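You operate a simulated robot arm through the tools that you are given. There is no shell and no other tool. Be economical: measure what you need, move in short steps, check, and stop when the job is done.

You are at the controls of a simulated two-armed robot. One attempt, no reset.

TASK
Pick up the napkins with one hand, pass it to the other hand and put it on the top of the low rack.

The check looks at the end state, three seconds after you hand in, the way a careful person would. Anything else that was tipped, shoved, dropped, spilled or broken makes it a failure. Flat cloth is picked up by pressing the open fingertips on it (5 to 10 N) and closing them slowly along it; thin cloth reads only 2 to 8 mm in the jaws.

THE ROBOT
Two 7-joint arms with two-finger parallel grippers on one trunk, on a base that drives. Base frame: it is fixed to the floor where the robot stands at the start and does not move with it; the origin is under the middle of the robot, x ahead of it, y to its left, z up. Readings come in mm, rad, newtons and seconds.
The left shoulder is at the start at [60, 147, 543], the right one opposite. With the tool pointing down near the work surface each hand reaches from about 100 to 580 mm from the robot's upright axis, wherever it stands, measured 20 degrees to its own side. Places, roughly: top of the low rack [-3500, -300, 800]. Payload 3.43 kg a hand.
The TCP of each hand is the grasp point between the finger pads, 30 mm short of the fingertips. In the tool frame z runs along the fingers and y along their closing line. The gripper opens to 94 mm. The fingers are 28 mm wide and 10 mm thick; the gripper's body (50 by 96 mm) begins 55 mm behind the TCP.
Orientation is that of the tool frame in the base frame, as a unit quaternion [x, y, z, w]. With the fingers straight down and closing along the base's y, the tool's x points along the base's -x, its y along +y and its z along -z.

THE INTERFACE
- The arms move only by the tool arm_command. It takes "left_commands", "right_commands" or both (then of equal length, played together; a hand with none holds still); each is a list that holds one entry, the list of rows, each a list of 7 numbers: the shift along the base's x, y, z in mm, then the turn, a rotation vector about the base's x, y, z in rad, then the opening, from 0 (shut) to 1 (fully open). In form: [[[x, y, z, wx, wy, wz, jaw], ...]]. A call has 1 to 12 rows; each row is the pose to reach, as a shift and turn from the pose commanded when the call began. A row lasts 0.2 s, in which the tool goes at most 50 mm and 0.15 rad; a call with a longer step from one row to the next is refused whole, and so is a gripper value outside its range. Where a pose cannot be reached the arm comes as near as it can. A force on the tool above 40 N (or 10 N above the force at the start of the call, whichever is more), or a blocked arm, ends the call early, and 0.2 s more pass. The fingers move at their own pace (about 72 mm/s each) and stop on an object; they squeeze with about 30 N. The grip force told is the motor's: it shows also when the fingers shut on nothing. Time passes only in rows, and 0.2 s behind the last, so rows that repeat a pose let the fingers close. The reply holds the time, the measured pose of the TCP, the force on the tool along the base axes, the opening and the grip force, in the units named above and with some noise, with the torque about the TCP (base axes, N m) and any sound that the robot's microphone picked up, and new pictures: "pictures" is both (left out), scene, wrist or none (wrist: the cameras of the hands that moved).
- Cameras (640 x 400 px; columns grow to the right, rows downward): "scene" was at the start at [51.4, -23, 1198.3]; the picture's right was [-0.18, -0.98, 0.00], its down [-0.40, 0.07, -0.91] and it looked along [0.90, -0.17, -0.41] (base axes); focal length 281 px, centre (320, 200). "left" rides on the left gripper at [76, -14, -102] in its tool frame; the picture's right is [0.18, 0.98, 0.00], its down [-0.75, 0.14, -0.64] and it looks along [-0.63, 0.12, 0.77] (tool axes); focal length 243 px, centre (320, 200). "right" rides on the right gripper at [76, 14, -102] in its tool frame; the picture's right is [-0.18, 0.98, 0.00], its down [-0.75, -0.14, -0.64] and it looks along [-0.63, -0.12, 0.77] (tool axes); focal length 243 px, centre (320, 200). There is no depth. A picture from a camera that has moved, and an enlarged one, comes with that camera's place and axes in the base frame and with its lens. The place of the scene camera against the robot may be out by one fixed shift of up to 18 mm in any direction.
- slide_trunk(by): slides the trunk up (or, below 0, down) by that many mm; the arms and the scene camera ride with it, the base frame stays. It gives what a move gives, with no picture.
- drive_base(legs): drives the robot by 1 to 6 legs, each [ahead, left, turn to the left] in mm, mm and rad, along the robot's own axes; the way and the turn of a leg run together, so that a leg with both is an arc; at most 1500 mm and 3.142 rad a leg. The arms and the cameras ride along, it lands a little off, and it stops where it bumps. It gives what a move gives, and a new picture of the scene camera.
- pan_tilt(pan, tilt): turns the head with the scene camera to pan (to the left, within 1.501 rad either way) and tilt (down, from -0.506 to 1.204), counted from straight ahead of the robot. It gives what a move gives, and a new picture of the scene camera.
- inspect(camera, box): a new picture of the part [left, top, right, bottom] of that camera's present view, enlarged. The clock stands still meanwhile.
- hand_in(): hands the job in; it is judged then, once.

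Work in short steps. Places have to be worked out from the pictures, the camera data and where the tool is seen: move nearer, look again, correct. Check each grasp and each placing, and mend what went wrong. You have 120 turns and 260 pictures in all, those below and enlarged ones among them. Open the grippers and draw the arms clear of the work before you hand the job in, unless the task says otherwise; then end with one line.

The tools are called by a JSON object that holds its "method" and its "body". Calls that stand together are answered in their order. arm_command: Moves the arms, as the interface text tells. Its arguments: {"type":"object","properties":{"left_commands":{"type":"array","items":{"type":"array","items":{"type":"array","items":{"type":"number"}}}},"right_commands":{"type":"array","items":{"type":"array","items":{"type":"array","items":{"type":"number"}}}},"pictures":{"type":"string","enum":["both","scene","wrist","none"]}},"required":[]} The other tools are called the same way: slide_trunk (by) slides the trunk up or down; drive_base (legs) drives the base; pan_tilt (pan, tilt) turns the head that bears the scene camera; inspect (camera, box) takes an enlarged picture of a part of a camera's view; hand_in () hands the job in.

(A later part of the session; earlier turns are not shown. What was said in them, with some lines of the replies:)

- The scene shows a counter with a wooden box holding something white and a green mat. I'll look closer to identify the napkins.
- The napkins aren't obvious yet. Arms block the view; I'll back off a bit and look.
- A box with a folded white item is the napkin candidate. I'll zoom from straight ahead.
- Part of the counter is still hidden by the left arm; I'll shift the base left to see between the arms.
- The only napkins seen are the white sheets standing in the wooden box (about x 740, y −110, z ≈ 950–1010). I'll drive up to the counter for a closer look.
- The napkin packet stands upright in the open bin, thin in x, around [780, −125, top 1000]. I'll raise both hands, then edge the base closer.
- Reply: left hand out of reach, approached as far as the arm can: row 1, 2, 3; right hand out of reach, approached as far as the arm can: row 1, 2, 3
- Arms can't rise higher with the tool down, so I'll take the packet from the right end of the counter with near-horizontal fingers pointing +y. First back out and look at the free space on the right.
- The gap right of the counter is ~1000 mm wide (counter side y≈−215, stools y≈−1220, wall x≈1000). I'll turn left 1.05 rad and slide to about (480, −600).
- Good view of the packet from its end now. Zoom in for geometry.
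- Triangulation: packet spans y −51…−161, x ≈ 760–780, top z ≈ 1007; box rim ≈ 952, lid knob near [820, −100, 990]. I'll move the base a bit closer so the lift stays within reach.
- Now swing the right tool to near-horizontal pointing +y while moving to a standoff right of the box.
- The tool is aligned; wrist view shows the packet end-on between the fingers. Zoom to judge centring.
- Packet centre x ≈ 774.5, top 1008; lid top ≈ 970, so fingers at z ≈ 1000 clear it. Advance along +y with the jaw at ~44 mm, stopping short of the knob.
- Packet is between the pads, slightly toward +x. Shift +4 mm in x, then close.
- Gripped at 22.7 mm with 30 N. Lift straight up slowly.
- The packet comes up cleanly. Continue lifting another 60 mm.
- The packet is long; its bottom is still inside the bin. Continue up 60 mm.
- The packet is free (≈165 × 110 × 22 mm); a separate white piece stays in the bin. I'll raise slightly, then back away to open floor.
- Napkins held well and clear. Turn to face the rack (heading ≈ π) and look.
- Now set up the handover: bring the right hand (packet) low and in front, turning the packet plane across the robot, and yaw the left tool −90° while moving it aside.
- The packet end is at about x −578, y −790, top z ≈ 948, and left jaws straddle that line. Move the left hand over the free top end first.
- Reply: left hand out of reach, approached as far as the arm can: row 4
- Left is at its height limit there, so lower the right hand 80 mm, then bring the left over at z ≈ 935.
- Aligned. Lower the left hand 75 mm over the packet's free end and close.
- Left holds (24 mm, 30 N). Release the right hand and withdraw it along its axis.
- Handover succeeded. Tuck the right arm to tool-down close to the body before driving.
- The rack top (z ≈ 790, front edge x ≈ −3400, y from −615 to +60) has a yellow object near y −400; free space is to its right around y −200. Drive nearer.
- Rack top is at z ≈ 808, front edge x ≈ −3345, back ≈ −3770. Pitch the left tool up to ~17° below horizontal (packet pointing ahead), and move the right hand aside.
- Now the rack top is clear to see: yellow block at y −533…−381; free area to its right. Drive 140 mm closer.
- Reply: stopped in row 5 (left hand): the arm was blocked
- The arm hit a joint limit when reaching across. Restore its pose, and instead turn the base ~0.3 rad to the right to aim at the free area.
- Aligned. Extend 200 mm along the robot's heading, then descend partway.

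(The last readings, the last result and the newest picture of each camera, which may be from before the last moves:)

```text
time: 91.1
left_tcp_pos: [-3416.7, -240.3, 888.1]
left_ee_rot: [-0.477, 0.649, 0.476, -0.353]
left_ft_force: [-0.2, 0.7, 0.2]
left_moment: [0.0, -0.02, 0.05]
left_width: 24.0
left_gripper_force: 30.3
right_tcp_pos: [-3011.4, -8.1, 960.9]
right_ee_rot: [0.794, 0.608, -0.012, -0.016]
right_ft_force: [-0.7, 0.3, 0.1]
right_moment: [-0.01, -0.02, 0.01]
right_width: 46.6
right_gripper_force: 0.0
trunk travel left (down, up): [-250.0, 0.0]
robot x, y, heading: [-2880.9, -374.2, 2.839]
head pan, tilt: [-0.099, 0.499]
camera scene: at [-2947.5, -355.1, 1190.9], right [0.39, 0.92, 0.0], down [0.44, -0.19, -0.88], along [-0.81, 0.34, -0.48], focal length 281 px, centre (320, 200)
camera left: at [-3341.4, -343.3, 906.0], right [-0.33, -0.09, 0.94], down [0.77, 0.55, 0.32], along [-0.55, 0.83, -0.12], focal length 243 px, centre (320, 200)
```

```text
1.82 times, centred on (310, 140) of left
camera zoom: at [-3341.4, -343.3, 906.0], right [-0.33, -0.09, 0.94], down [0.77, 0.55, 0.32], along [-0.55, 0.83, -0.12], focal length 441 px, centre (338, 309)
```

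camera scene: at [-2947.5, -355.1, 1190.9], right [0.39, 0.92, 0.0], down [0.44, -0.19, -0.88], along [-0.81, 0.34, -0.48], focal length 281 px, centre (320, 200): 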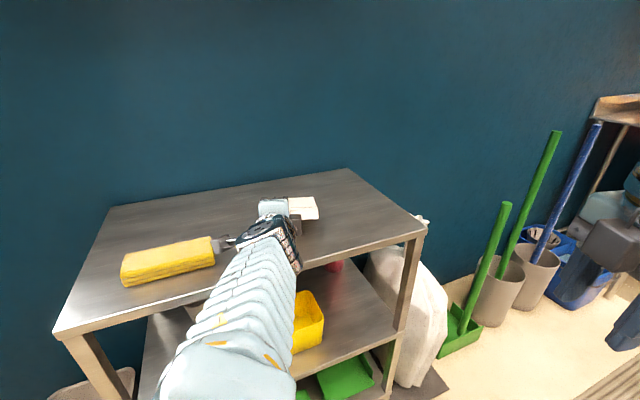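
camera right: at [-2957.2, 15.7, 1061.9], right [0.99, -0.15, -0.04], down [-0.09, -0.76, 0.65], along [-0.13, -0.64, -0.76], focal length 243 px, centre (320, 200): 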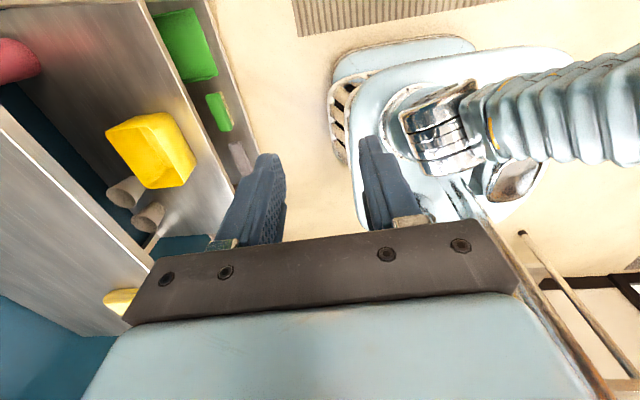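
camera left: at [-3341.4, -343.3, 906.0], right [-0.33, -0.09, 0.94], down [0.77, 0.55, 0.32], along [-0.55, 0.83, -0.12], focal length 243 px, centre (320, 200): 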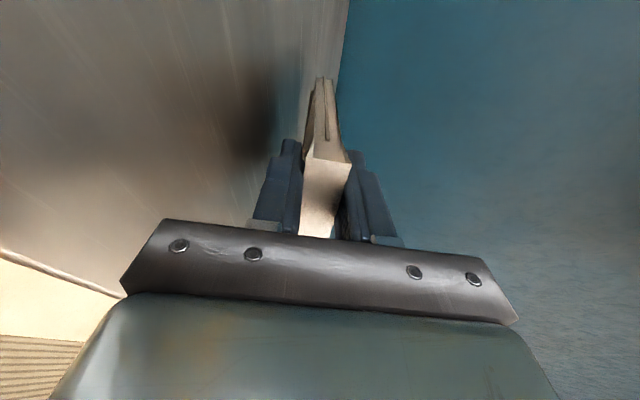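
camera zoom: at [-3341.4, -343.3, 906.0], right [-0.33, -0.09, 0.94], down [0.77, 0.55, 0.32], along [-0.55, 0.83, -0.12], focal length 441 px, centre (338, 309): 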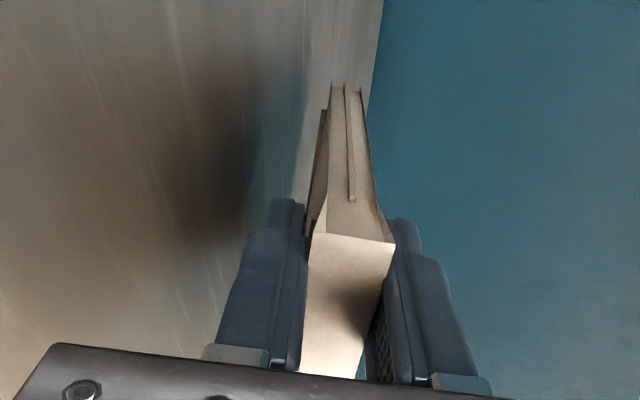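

Over the free area. Descend in small steps watching for contact force.

{"method": "arm_command", "body": {"left_commands": [[[0, 0, -6, 0, 0, 0, 0], [0, 0, -12, 0, 0, 0, 0], [0, 0, -18, 0, 0, 0, 0]]], "pictures": "wrist"}}

```text
time: 91.9
left_tcp_pos: [-3423.4, -249.3, 870.9]
left_ee_rot: [-0.487, 0.644, 0.478, -0.346]
left_ft_force: [1.5, 0.7, 2.7]
left_moment: [0.05, 0.38, -0.08]
left_width: 23.8
left_gripper_force: 29.3
right_tcp_pos: [-3010.3, -7.8, 960.0]
right_ee_rot: [0.794, 0.608, -0.012, -0.015]
right_ft_force: [-0.3, 0.7, 0.5]
right_moment: [-0.04, -0.04, 0.02]
right_width: 47.1
right_gripper_force: 0.1
trunk travel left (down, up): [-250.0, 0.0]
robot x, y, heading: [-2884.1, -377.2, 2.846]
head pan, tilt: [-0.099, 0.499]
camera left: at [-3346.6, -352.2, 887.2], right [-0.34, -0.11, 0.93], down [0.76, 0.55, 0.34], along [-0.55, 0.83, -0.11], focal length 243 px, centre (320, 200)
```

left: 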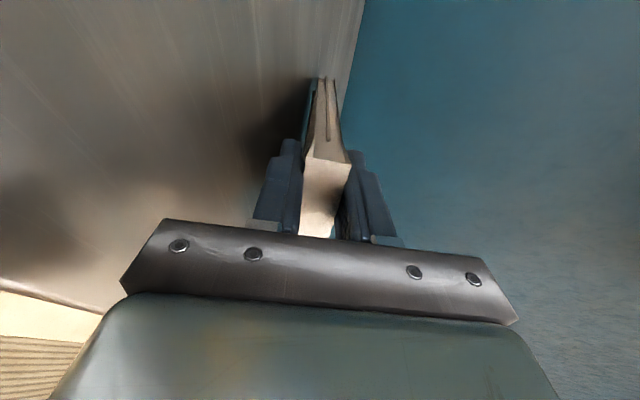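

Light contact (2.7 N) at TCP z ≈ 871. To have margin from the edge, lift 10 mm and go 45 mm deeper before releasing.

{"method": "arm_command", "body": {"left_commands": [[[0, 0, 10, 0, 0, 0, 0], [-21, 7, 10, 0, 0, 0, 0], [-43, 13, 10, 0, 0, 0, 0], [-43, 13, 4, 0, 0, 0, 0]]], "pictures": "both"}}

```text
time: 92.9
left_tcp_pos: [-3461.0, -229.7, 875.8]
left_ee_rot: [-0.476, 0.649, 0.477, -0.352]
left_ft_force: [-0.2, 0.2, 0.6]
left_moment: [-0.02, 0.01, 0.02]
left_width: 23.9
left_gripper_force: 30.3
right_tcp_pos: [-3011.2, -8.4, 961.0]
right_ee_rot: [0.793, 0.608, -0.012, -0.016]
right_ft_force: [0.1, 0.3, -0.1]
right_moment: [-0.04, 0.01, 0.02]
right_width: 46.7
right_gripper_force: 0.2
trunk travel left (down, up): [-250.0, 0.0]
robot x, y, heading: [-2882.3, -376.6, 2.844]
head pan, tilt: [-0.099, 0.499]
camera scene: at [-2947.6, -355.0, 1190.9], right [0.39, 0.92, 0.0], down [0.44, -0.19, -0.88], along [-0.81, 0.34, -0.48], focal length 281 px, centre (320, 200)
camera left: at [-3385.0, -331.7, 891.9], right [-0.33, -0.09, 0.94], down [0.77, 0.55, 0.32], along [-0.55, 0.83, -0.12], focal length 243 px, centre (320, 200)
```

scene: 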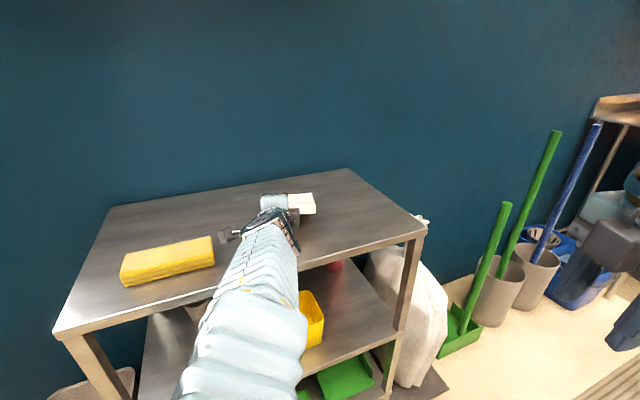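
left: 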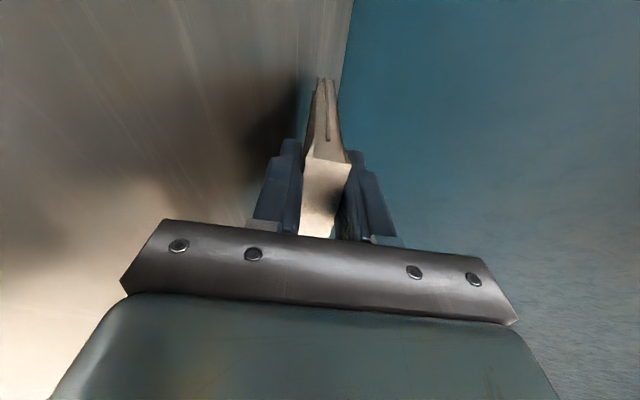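

Pose is true now. Lower 6 mm to contact and open slowly.

{"method": "arm_command", "body": {"left_commands": [[[0, 0, -6, 0, 0, 0, 0], [0, 0, -6, 0, 0, 0, 0.3], [0, 0, -6, 0, 0, 0, 0.38], [0, 0, -6, 0, 0, 0, 0.46], [0, 0, -6, 0, 0, 0, 0.54], [0, 0, -6, 0, 0, 0, 0.6], [0, 0, -6, 0, 0, 0, 0.6]]], "pictures": "both"}}

{"method": "inspect", "body": {"camera": "left", "box": [180, 30, 440, 250]}}

```text
time: 94.5
left_tcp_pos: [-3461.2, -228.4, 868.1]
left_ee_rot: [-0.477, 0.649, 0.476, -0.353]
left_ft_force: [-0.4, 0.0, -0.2]
left_moment: [0.03, 0.0, 0.03]
left_width: 56.5
left_gripper_force: 0.1
right_tcp_pos: [-3012.0, -8.2, 959.8]
right_ee_rot: [0.793, 0.608, -0.012, -0.016]
right_ft_force: [0.6, 0.6, 0.3]
right_moment: [0.03, -0.02, 0.01]
right_width: 46.9
right_gripper_force: 0.2
trunk travel left (down, up): [-250.0, 0.0]
robot x, y, heading: [-2881.7, -376.9, 2.841]
head pan, tilt: [-0.099, 0.499]
camera scene: at [-2947.5, -355.0, 1190.9], right [0.39, 0.92, 0.0], down [0.44, -0.19, -0.88], along [-0.81, 0.34, -0.48], focal length 281 px, centre (320, 200)
camera left: at [-3385.9, -331.6, 885.5], right [-0.33, -0.09, 0.94], down [0.77, 0.55, 0.32], along [-0.55, 0.83, -0.12], focal length 243 px, centre (320, 200)
```

scene: 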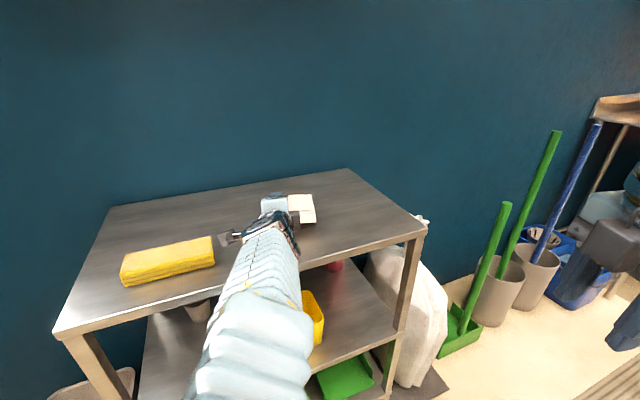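
left: 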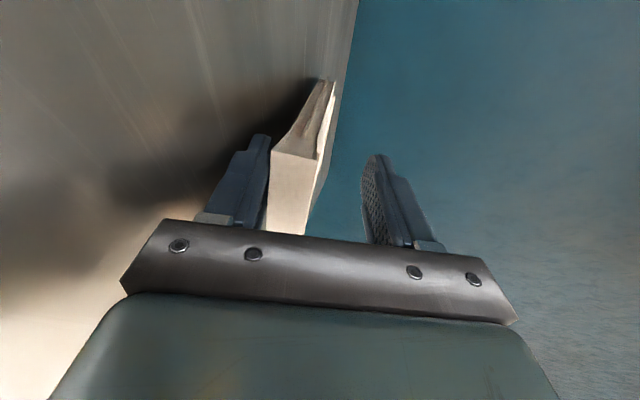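

```text
1.82 times, centred on (310, 140) of left
camera zoom: at [-3385.9, -331.6, 885.5], right [-0.33, -0.09, 0.94], down [0.77, 0.55, 0.32], along [-0.55, 0.83, -0.12], focal length 441 px, centre (338, 309)
```

zoom: 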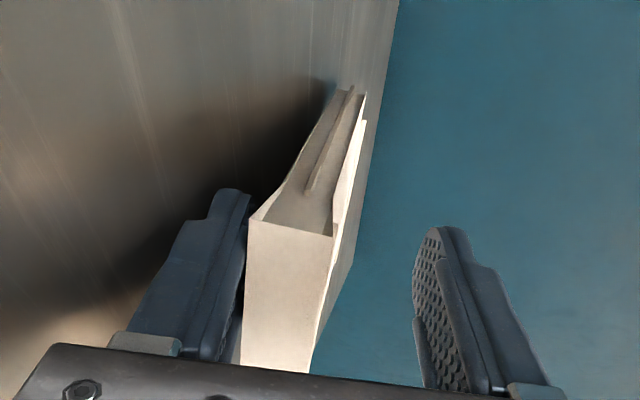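

The packet rests on the lower finger with its far edge on the rack. Withdraw the hand horizontally so the near edge slides down.

{"method": "arm_command", "body": {"left_commands": [[[0, 0, -2, 0, 0, 0, 0.6], [47, -14, -2, 0, 0, 0, 0.6], [94, -29, -2, 0, 0, 0, 0.6], [105, -32, 20, 0, 0, 0, 0.6], [105, -32, 60, 0, 0, 0, 0.6]]], "pictures": "both"}}

{"method": "inspect", "body": {"camera": "scene", "box": [60, 150, 440, 370]}}

```text
time: 95.3
left_tcp_pos: [-3430.9, -312.7, 859.9]
left_ee_rot: [-0.53, 0.615, 0.45, -0.371]
left_ft_force: [13.0, -2.0, 34.0]
left_moment: [-0.33, 0.19, 0.13]
left_width: 40.8
left_gripper_force: 0.1
right_tcp_pos: [-3008.3, -8.6, 961.9]
right_ee_rot: [0.794, 0.607, -0.014, -0.017]
right_ft_force: [0.0, 0.4, 0.0]
right_moment: [0.0, -0.05, -0.01]
right_width: 47.2
right_gripper_force: 0.0
trunk travel left (down, up): [-250.0, 0.0]
robot x, y, heading: [-2884.7, -375.8, 2.844]
head pan, tilt: [-0.099, 0.499]
stopped in row 3 (left hand): the force on the tool passed its limit at 70 N (the readings are from after the stop); the commanded pose is now the measured one
camera scene: at [-2943.8, -354.9, 1191.7], right [0.39, 0.92, 0.0], down [0.44, -0.19, -0.88], along [-0.81, 0.34, -0.48], focal length 281 px, centre (320, 200)
camera left: at [-3342.0, -405.0, 876.7], right [-0.34, -0.15, 0.93], down [0.68, 0.65, 0.35], along [-0.65, 0.75, -0.12], focal length 243 px, centre (320, 200)
```

scene: 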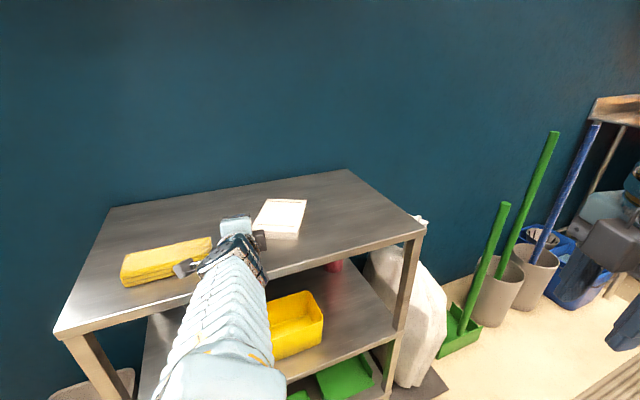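
left: 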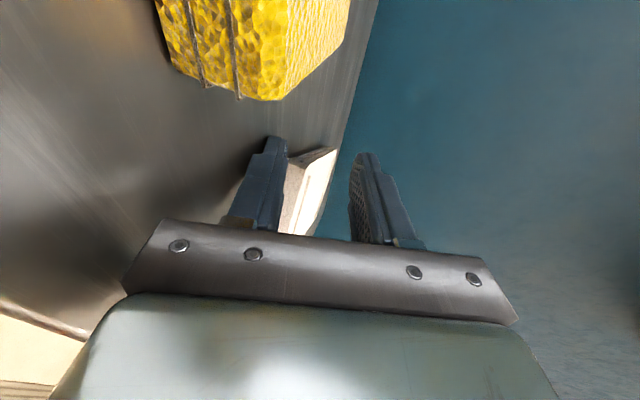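

```text
1.68 times, centred on (250, 260) of scene
camera zoom: at [-2943.8, -354.9, 1191.7], right [0.39, 0.92, 0.0], down [0.44, -0.19, -0.88], along [-0.81, 0.34, -0.48], focal length 474 px, centre (438, 99)
```

zoom: 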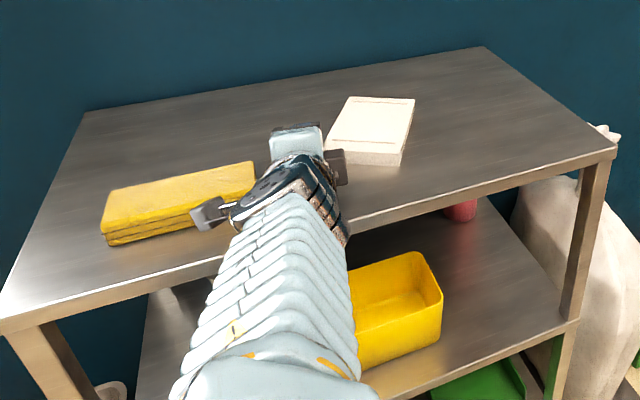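

The napkins lie flat on the rack and the hand is out of them, but it drifted left and presses on the surface. Raise it straight up.

{"method": "arm_command", "body": {"left_commands": [[[0, 0, 10, 0, 0, 0, 0.45], [0, 0, 25, 0, 0, 0, 0.45], [0, 0, 45, 0, 0, 0, 0.45], [0, 0, 70, 0, 0, 0, 0.45]]], "pictures": "both"}}

```text
time: 96.3
left_tcp_pos: [-3430.8, -312.6, 921.9]
left_ee_rot: [-0.531, 0.619, 0.446, -0.369]
left_ft_force: [-0.3, -0.7, 0.1]
left_moment: [0.01, 0.0, 0.03]
left_width: 42.5
left_gripper_force: 0.0
right_tcp_pos: [-3011.1, -7.4, 960.2]
right_ee_rot: [0.793, 0.608, -0.013, -0.015]
right_ft_force: [-0.1, 0.7, 0.4]
right_moment: [0.01, -0.01, 0.03]
right_width: 46.6
right_gripper_force: 0.2
trunk travel left (down, up): [-250.0, 0.0]
robot x, y, heading: [-2880.9, -376.7, 2.843]
head pan, tilt: [-0.099, 0.499]
camera scene: at [-2947.5, -354.7, 1190.8], right [0.39, 0.92, 0.0], down [0.44, -0.19, -0.88], along [-0.81, 0.34, -0.48], focal length 281 px, centre (320, 200)
camera left: at [-3342.3, -405.0, 941.1], right [-0.35, -0.14, 0.92], down [0.67, 0.65, 0.36], along [-0.65, 0.75, -0.13], focal length 243 px, centre (320, 200)
```

scene: 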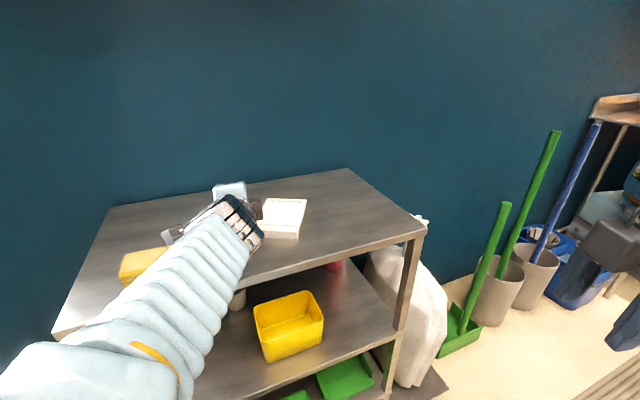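
left: 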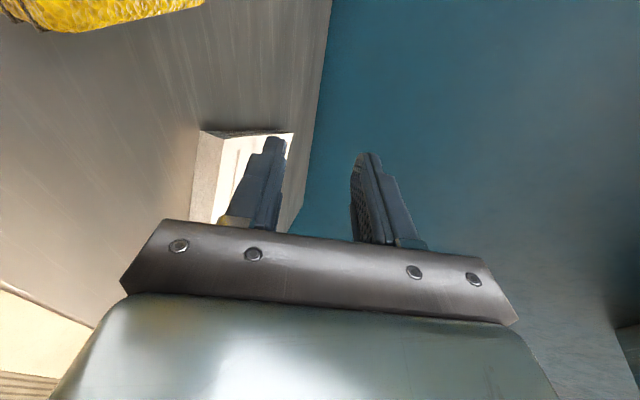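

Clear of contact now. Back the base away along its heading to draw the arm off the rack.

{"method": "drive_base", "body": {"legs": [[-350, 0, 0]]}}

{"method": "pan_tilt", "body": {"pan": 0.2, "tilt": 0.45}}

{"method": "inspect", "body": {"camera": "scene", "box": [160, 120, 480, 340]}}

```text
time: 98.5
left_tcp_pos: [-3100.3, -415.1, 922.2]
left_ee_rot: [-0.532, 0.618, 0.446, -0.369]
left_ft_force: [-0.2, 0.3, 0.5]
left_moment: [0.0, -0.01, 0.01]
left_width: 42.4
left_gripper_force: 0.1
right_tcp_pos: [-2680.6, -108.8, 961.3]
right_ee_rot: [0.794, 0.608, -0.012, -0.016]
right_ft_force: [0.0, 0.1, -0.6]
right_moment: [-0.05, -0.02, 0.02]
right_width: 47.0
right_gripper_force: 0.0
trunk travel left (down, up): [-250.0, 0.0]
robot x, y, heading: [-2552.3, -477.8, 2.843]
head pan, tilt: [-0.099, 0.499]
camera scene: at [-2617.0, -456.8, 1190.9], right [0.39, 0.92, 0.0], down [0.44, -0.19, -0.88], along [-0.81, 0.34, -0.48], focal length 281 px, centre (320, 200)
```

scene: 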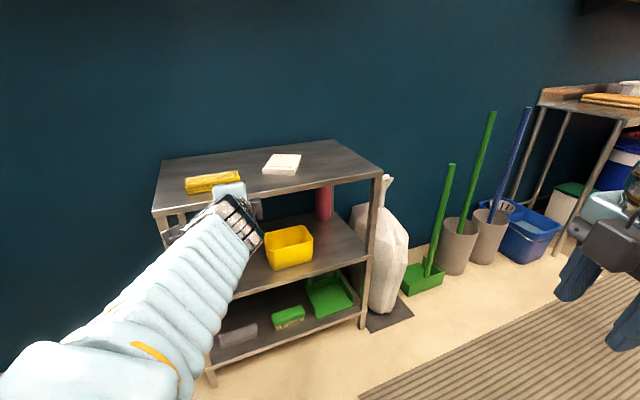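

```text
time: 99.3
left_tcp_pos: [-3101.6, -415.1, 921.9]
left_ee_rot: [-0.532, 0.618, 0.446, -0.37]
left_ft_force: [0.2, -0.1, 0.2]
left_moment: [0.0, 0.0, -0.01]
left_width: 42.4
left_gripper_force: 0.0
right_tcp_pos: [-2680.5, -109.0, 960.3]
right_ee_rot: [0.794, 0.608, -0.012, -0.015]
right_ft_force: [0.2, 0.0, -0.6]
right_moment: [-0.02, -0.01, -0.05]
right_width: 47.0
right_gripper_force: 0.1
trunk travel left (down, up): [-250.0, 0.0]
robot x, y, heading: [-2552.3, -478.2, 2.844]
head pan, tilt: [0.201, 0.45]
camera scene: at [-2624.5, -483.1, 1195.3], right [0.1, 0.99, 0.0], down [0.43, -0.04, -0.9], along [-0.9, 0.09, -0.44], focal length 281 px, centre (320, 200)
```

scene: 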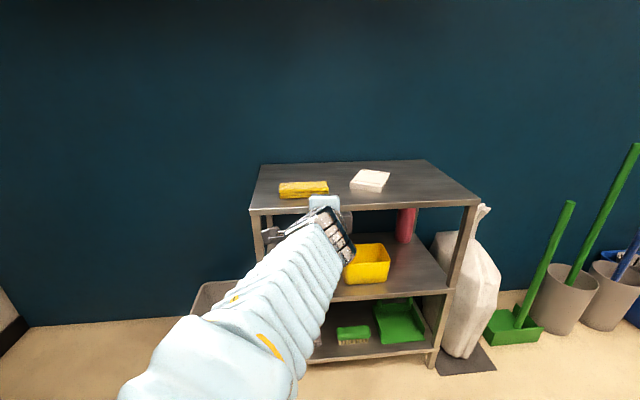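

```text
1.82 times, centred on (320, 230) of scene
camera zoom: at [-2624.5, -483.1, 1195.3], right [0.1, 0.99, 0.0], down [0.43, -0.04, -0.9], along [-0.9, 0.09, -0.44], focal length 511 px, centre (320, 146)
```

zoom: 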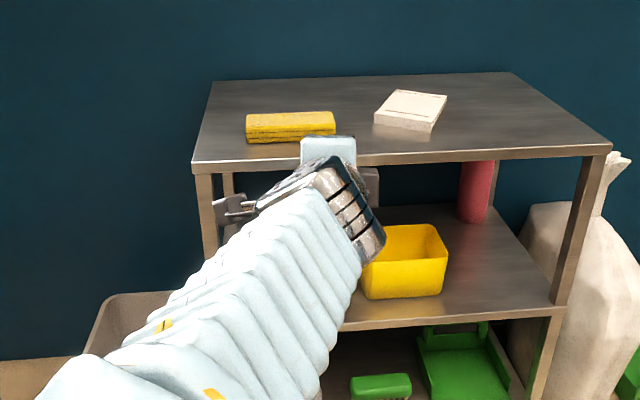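

Napkins rest flat on the rack top. Check whether the yellow block was disturbed.

{"method": "drive_base", "body": {"legs": [[-150, -150, 0.3]]}}

{"method": "inspect", "body": {"camera": "scene", "box": [220, 130, 500, 310]}}

```text
time: 101.0
left_tcp_pos: [-2923.5, -452.1, 921.7]
left_ee_rot: [0.618, -0.532, -0.385, 0.432]
left_ft_force: [-0.9, -0.1, 0.1]
left_moment: [0.01, 0.0, -0.01]
left_width: 42.3
left_gripper_force: 0.1
right_tcp_pos: [-2613.3, -34.4, 959.2]
right_ee_rot: [0.693, 0.721, -0.015, -0.014]
right_ft_force: [-0.1, 0.5, -0.5]
right_moment: [0.01, 0.01, 0.0]
right_width: 47.1
right_gripper_force: 0.0
trunk travel left (down, up): [-250.0, 0.0]
robot x, y, heading: [-2378.8, -345.1, -3.14]
head pan, tilt: [0.201, 0.45]
camera scene: at [-2451.0, -371.8, 1195.3], right [-0.2, 0.98, 0.0], down [0.43, 0.09, -0.9], along [-0.88, -0.18, -0.44], focal length 281 px, centre (320, 200)
```

scene: 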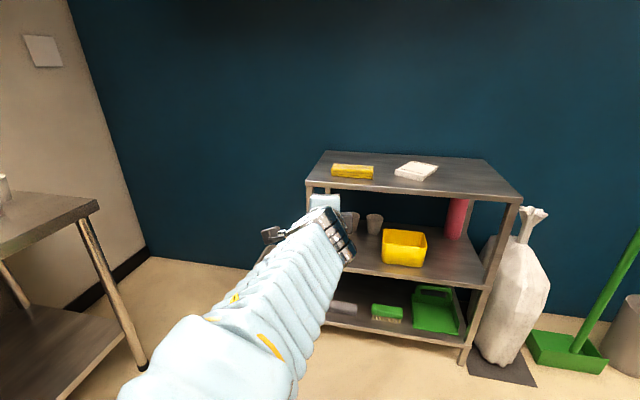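

```text
2.22 times, centred on (360, 220) of scene
camera zoom: at [-2451.0, -371.8, 1195.3], right [-0.2, 0.98, 0.0], down [0.43, 0.09, -0.9], along [-0.88, -0.18, -0.44], focal length 625 px, centre (231, 156)
```

zoom: 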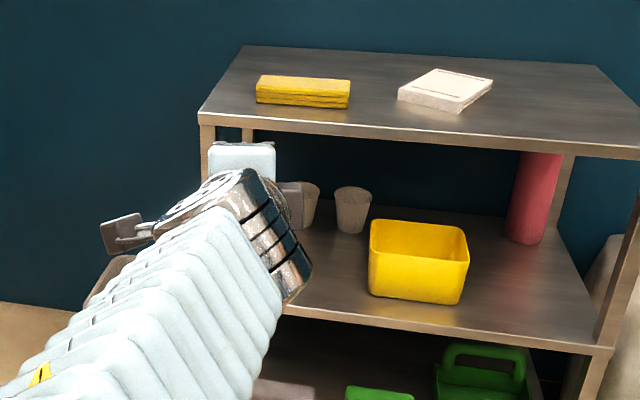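

The yellow block sits where it was (x ≈ −3427, y −527…−377), and the napkins lie flat and well inside the edges. Open both grippers fully, then hand in.

{"method": "arm_command", "body": {"left_commands": [[[0, 0, 0, 0, 0, 0, 1], [0, 0, 0, 0, 0, 0, 1], [0, 0, 0, 0, 0, 0, 1]]], "right_commands": [[[0, 0, 0, 0, 0, 0, 1], [0, 0, 0, 0, 0, 0, 1], [0, 0, 0, 0, 0, 0, 1]]], "pictures": "none"}}

{"method": "hand_in", "body": {}}

```text
time: 101.8
left_tcp_pos: [-2923.9, -451.2, 922.5]
left_ee_rot: [0.619, -0.531, -0.384, 0.433]
left_ft_force: [0.0, 0.4, 0.3]
left_moment: [0.02, -0.01, 0.01]
left_width: 93.7
left_gripper_force: 0.0
right_tcp_pos: [-2614.8, -34.3, 960.5]
right_ee_rot: [0.693, 0.721, -0.014, -0.014]
right_ft_force: [-0.2, 0.6, 0.5]
right_moment: [-0.02, -0.03, 0.0]
right_width: 94.0
right_gripper_force: 0.0
trunk travel left (down, up): [-250.0, 0.0]
robot x, y, heading: [-2378.6, -351.4, -3.142]
head pan, tilt: [0.201, 0.45]
```

```text
The job is handed in.
```

I picked the napkins up with the right hand, passed them to the left, and laid them flat on top of the low rack; while withdrawing, the left hand pressed hard on the rack top (70 N limit stop), but nothing in view was moved.
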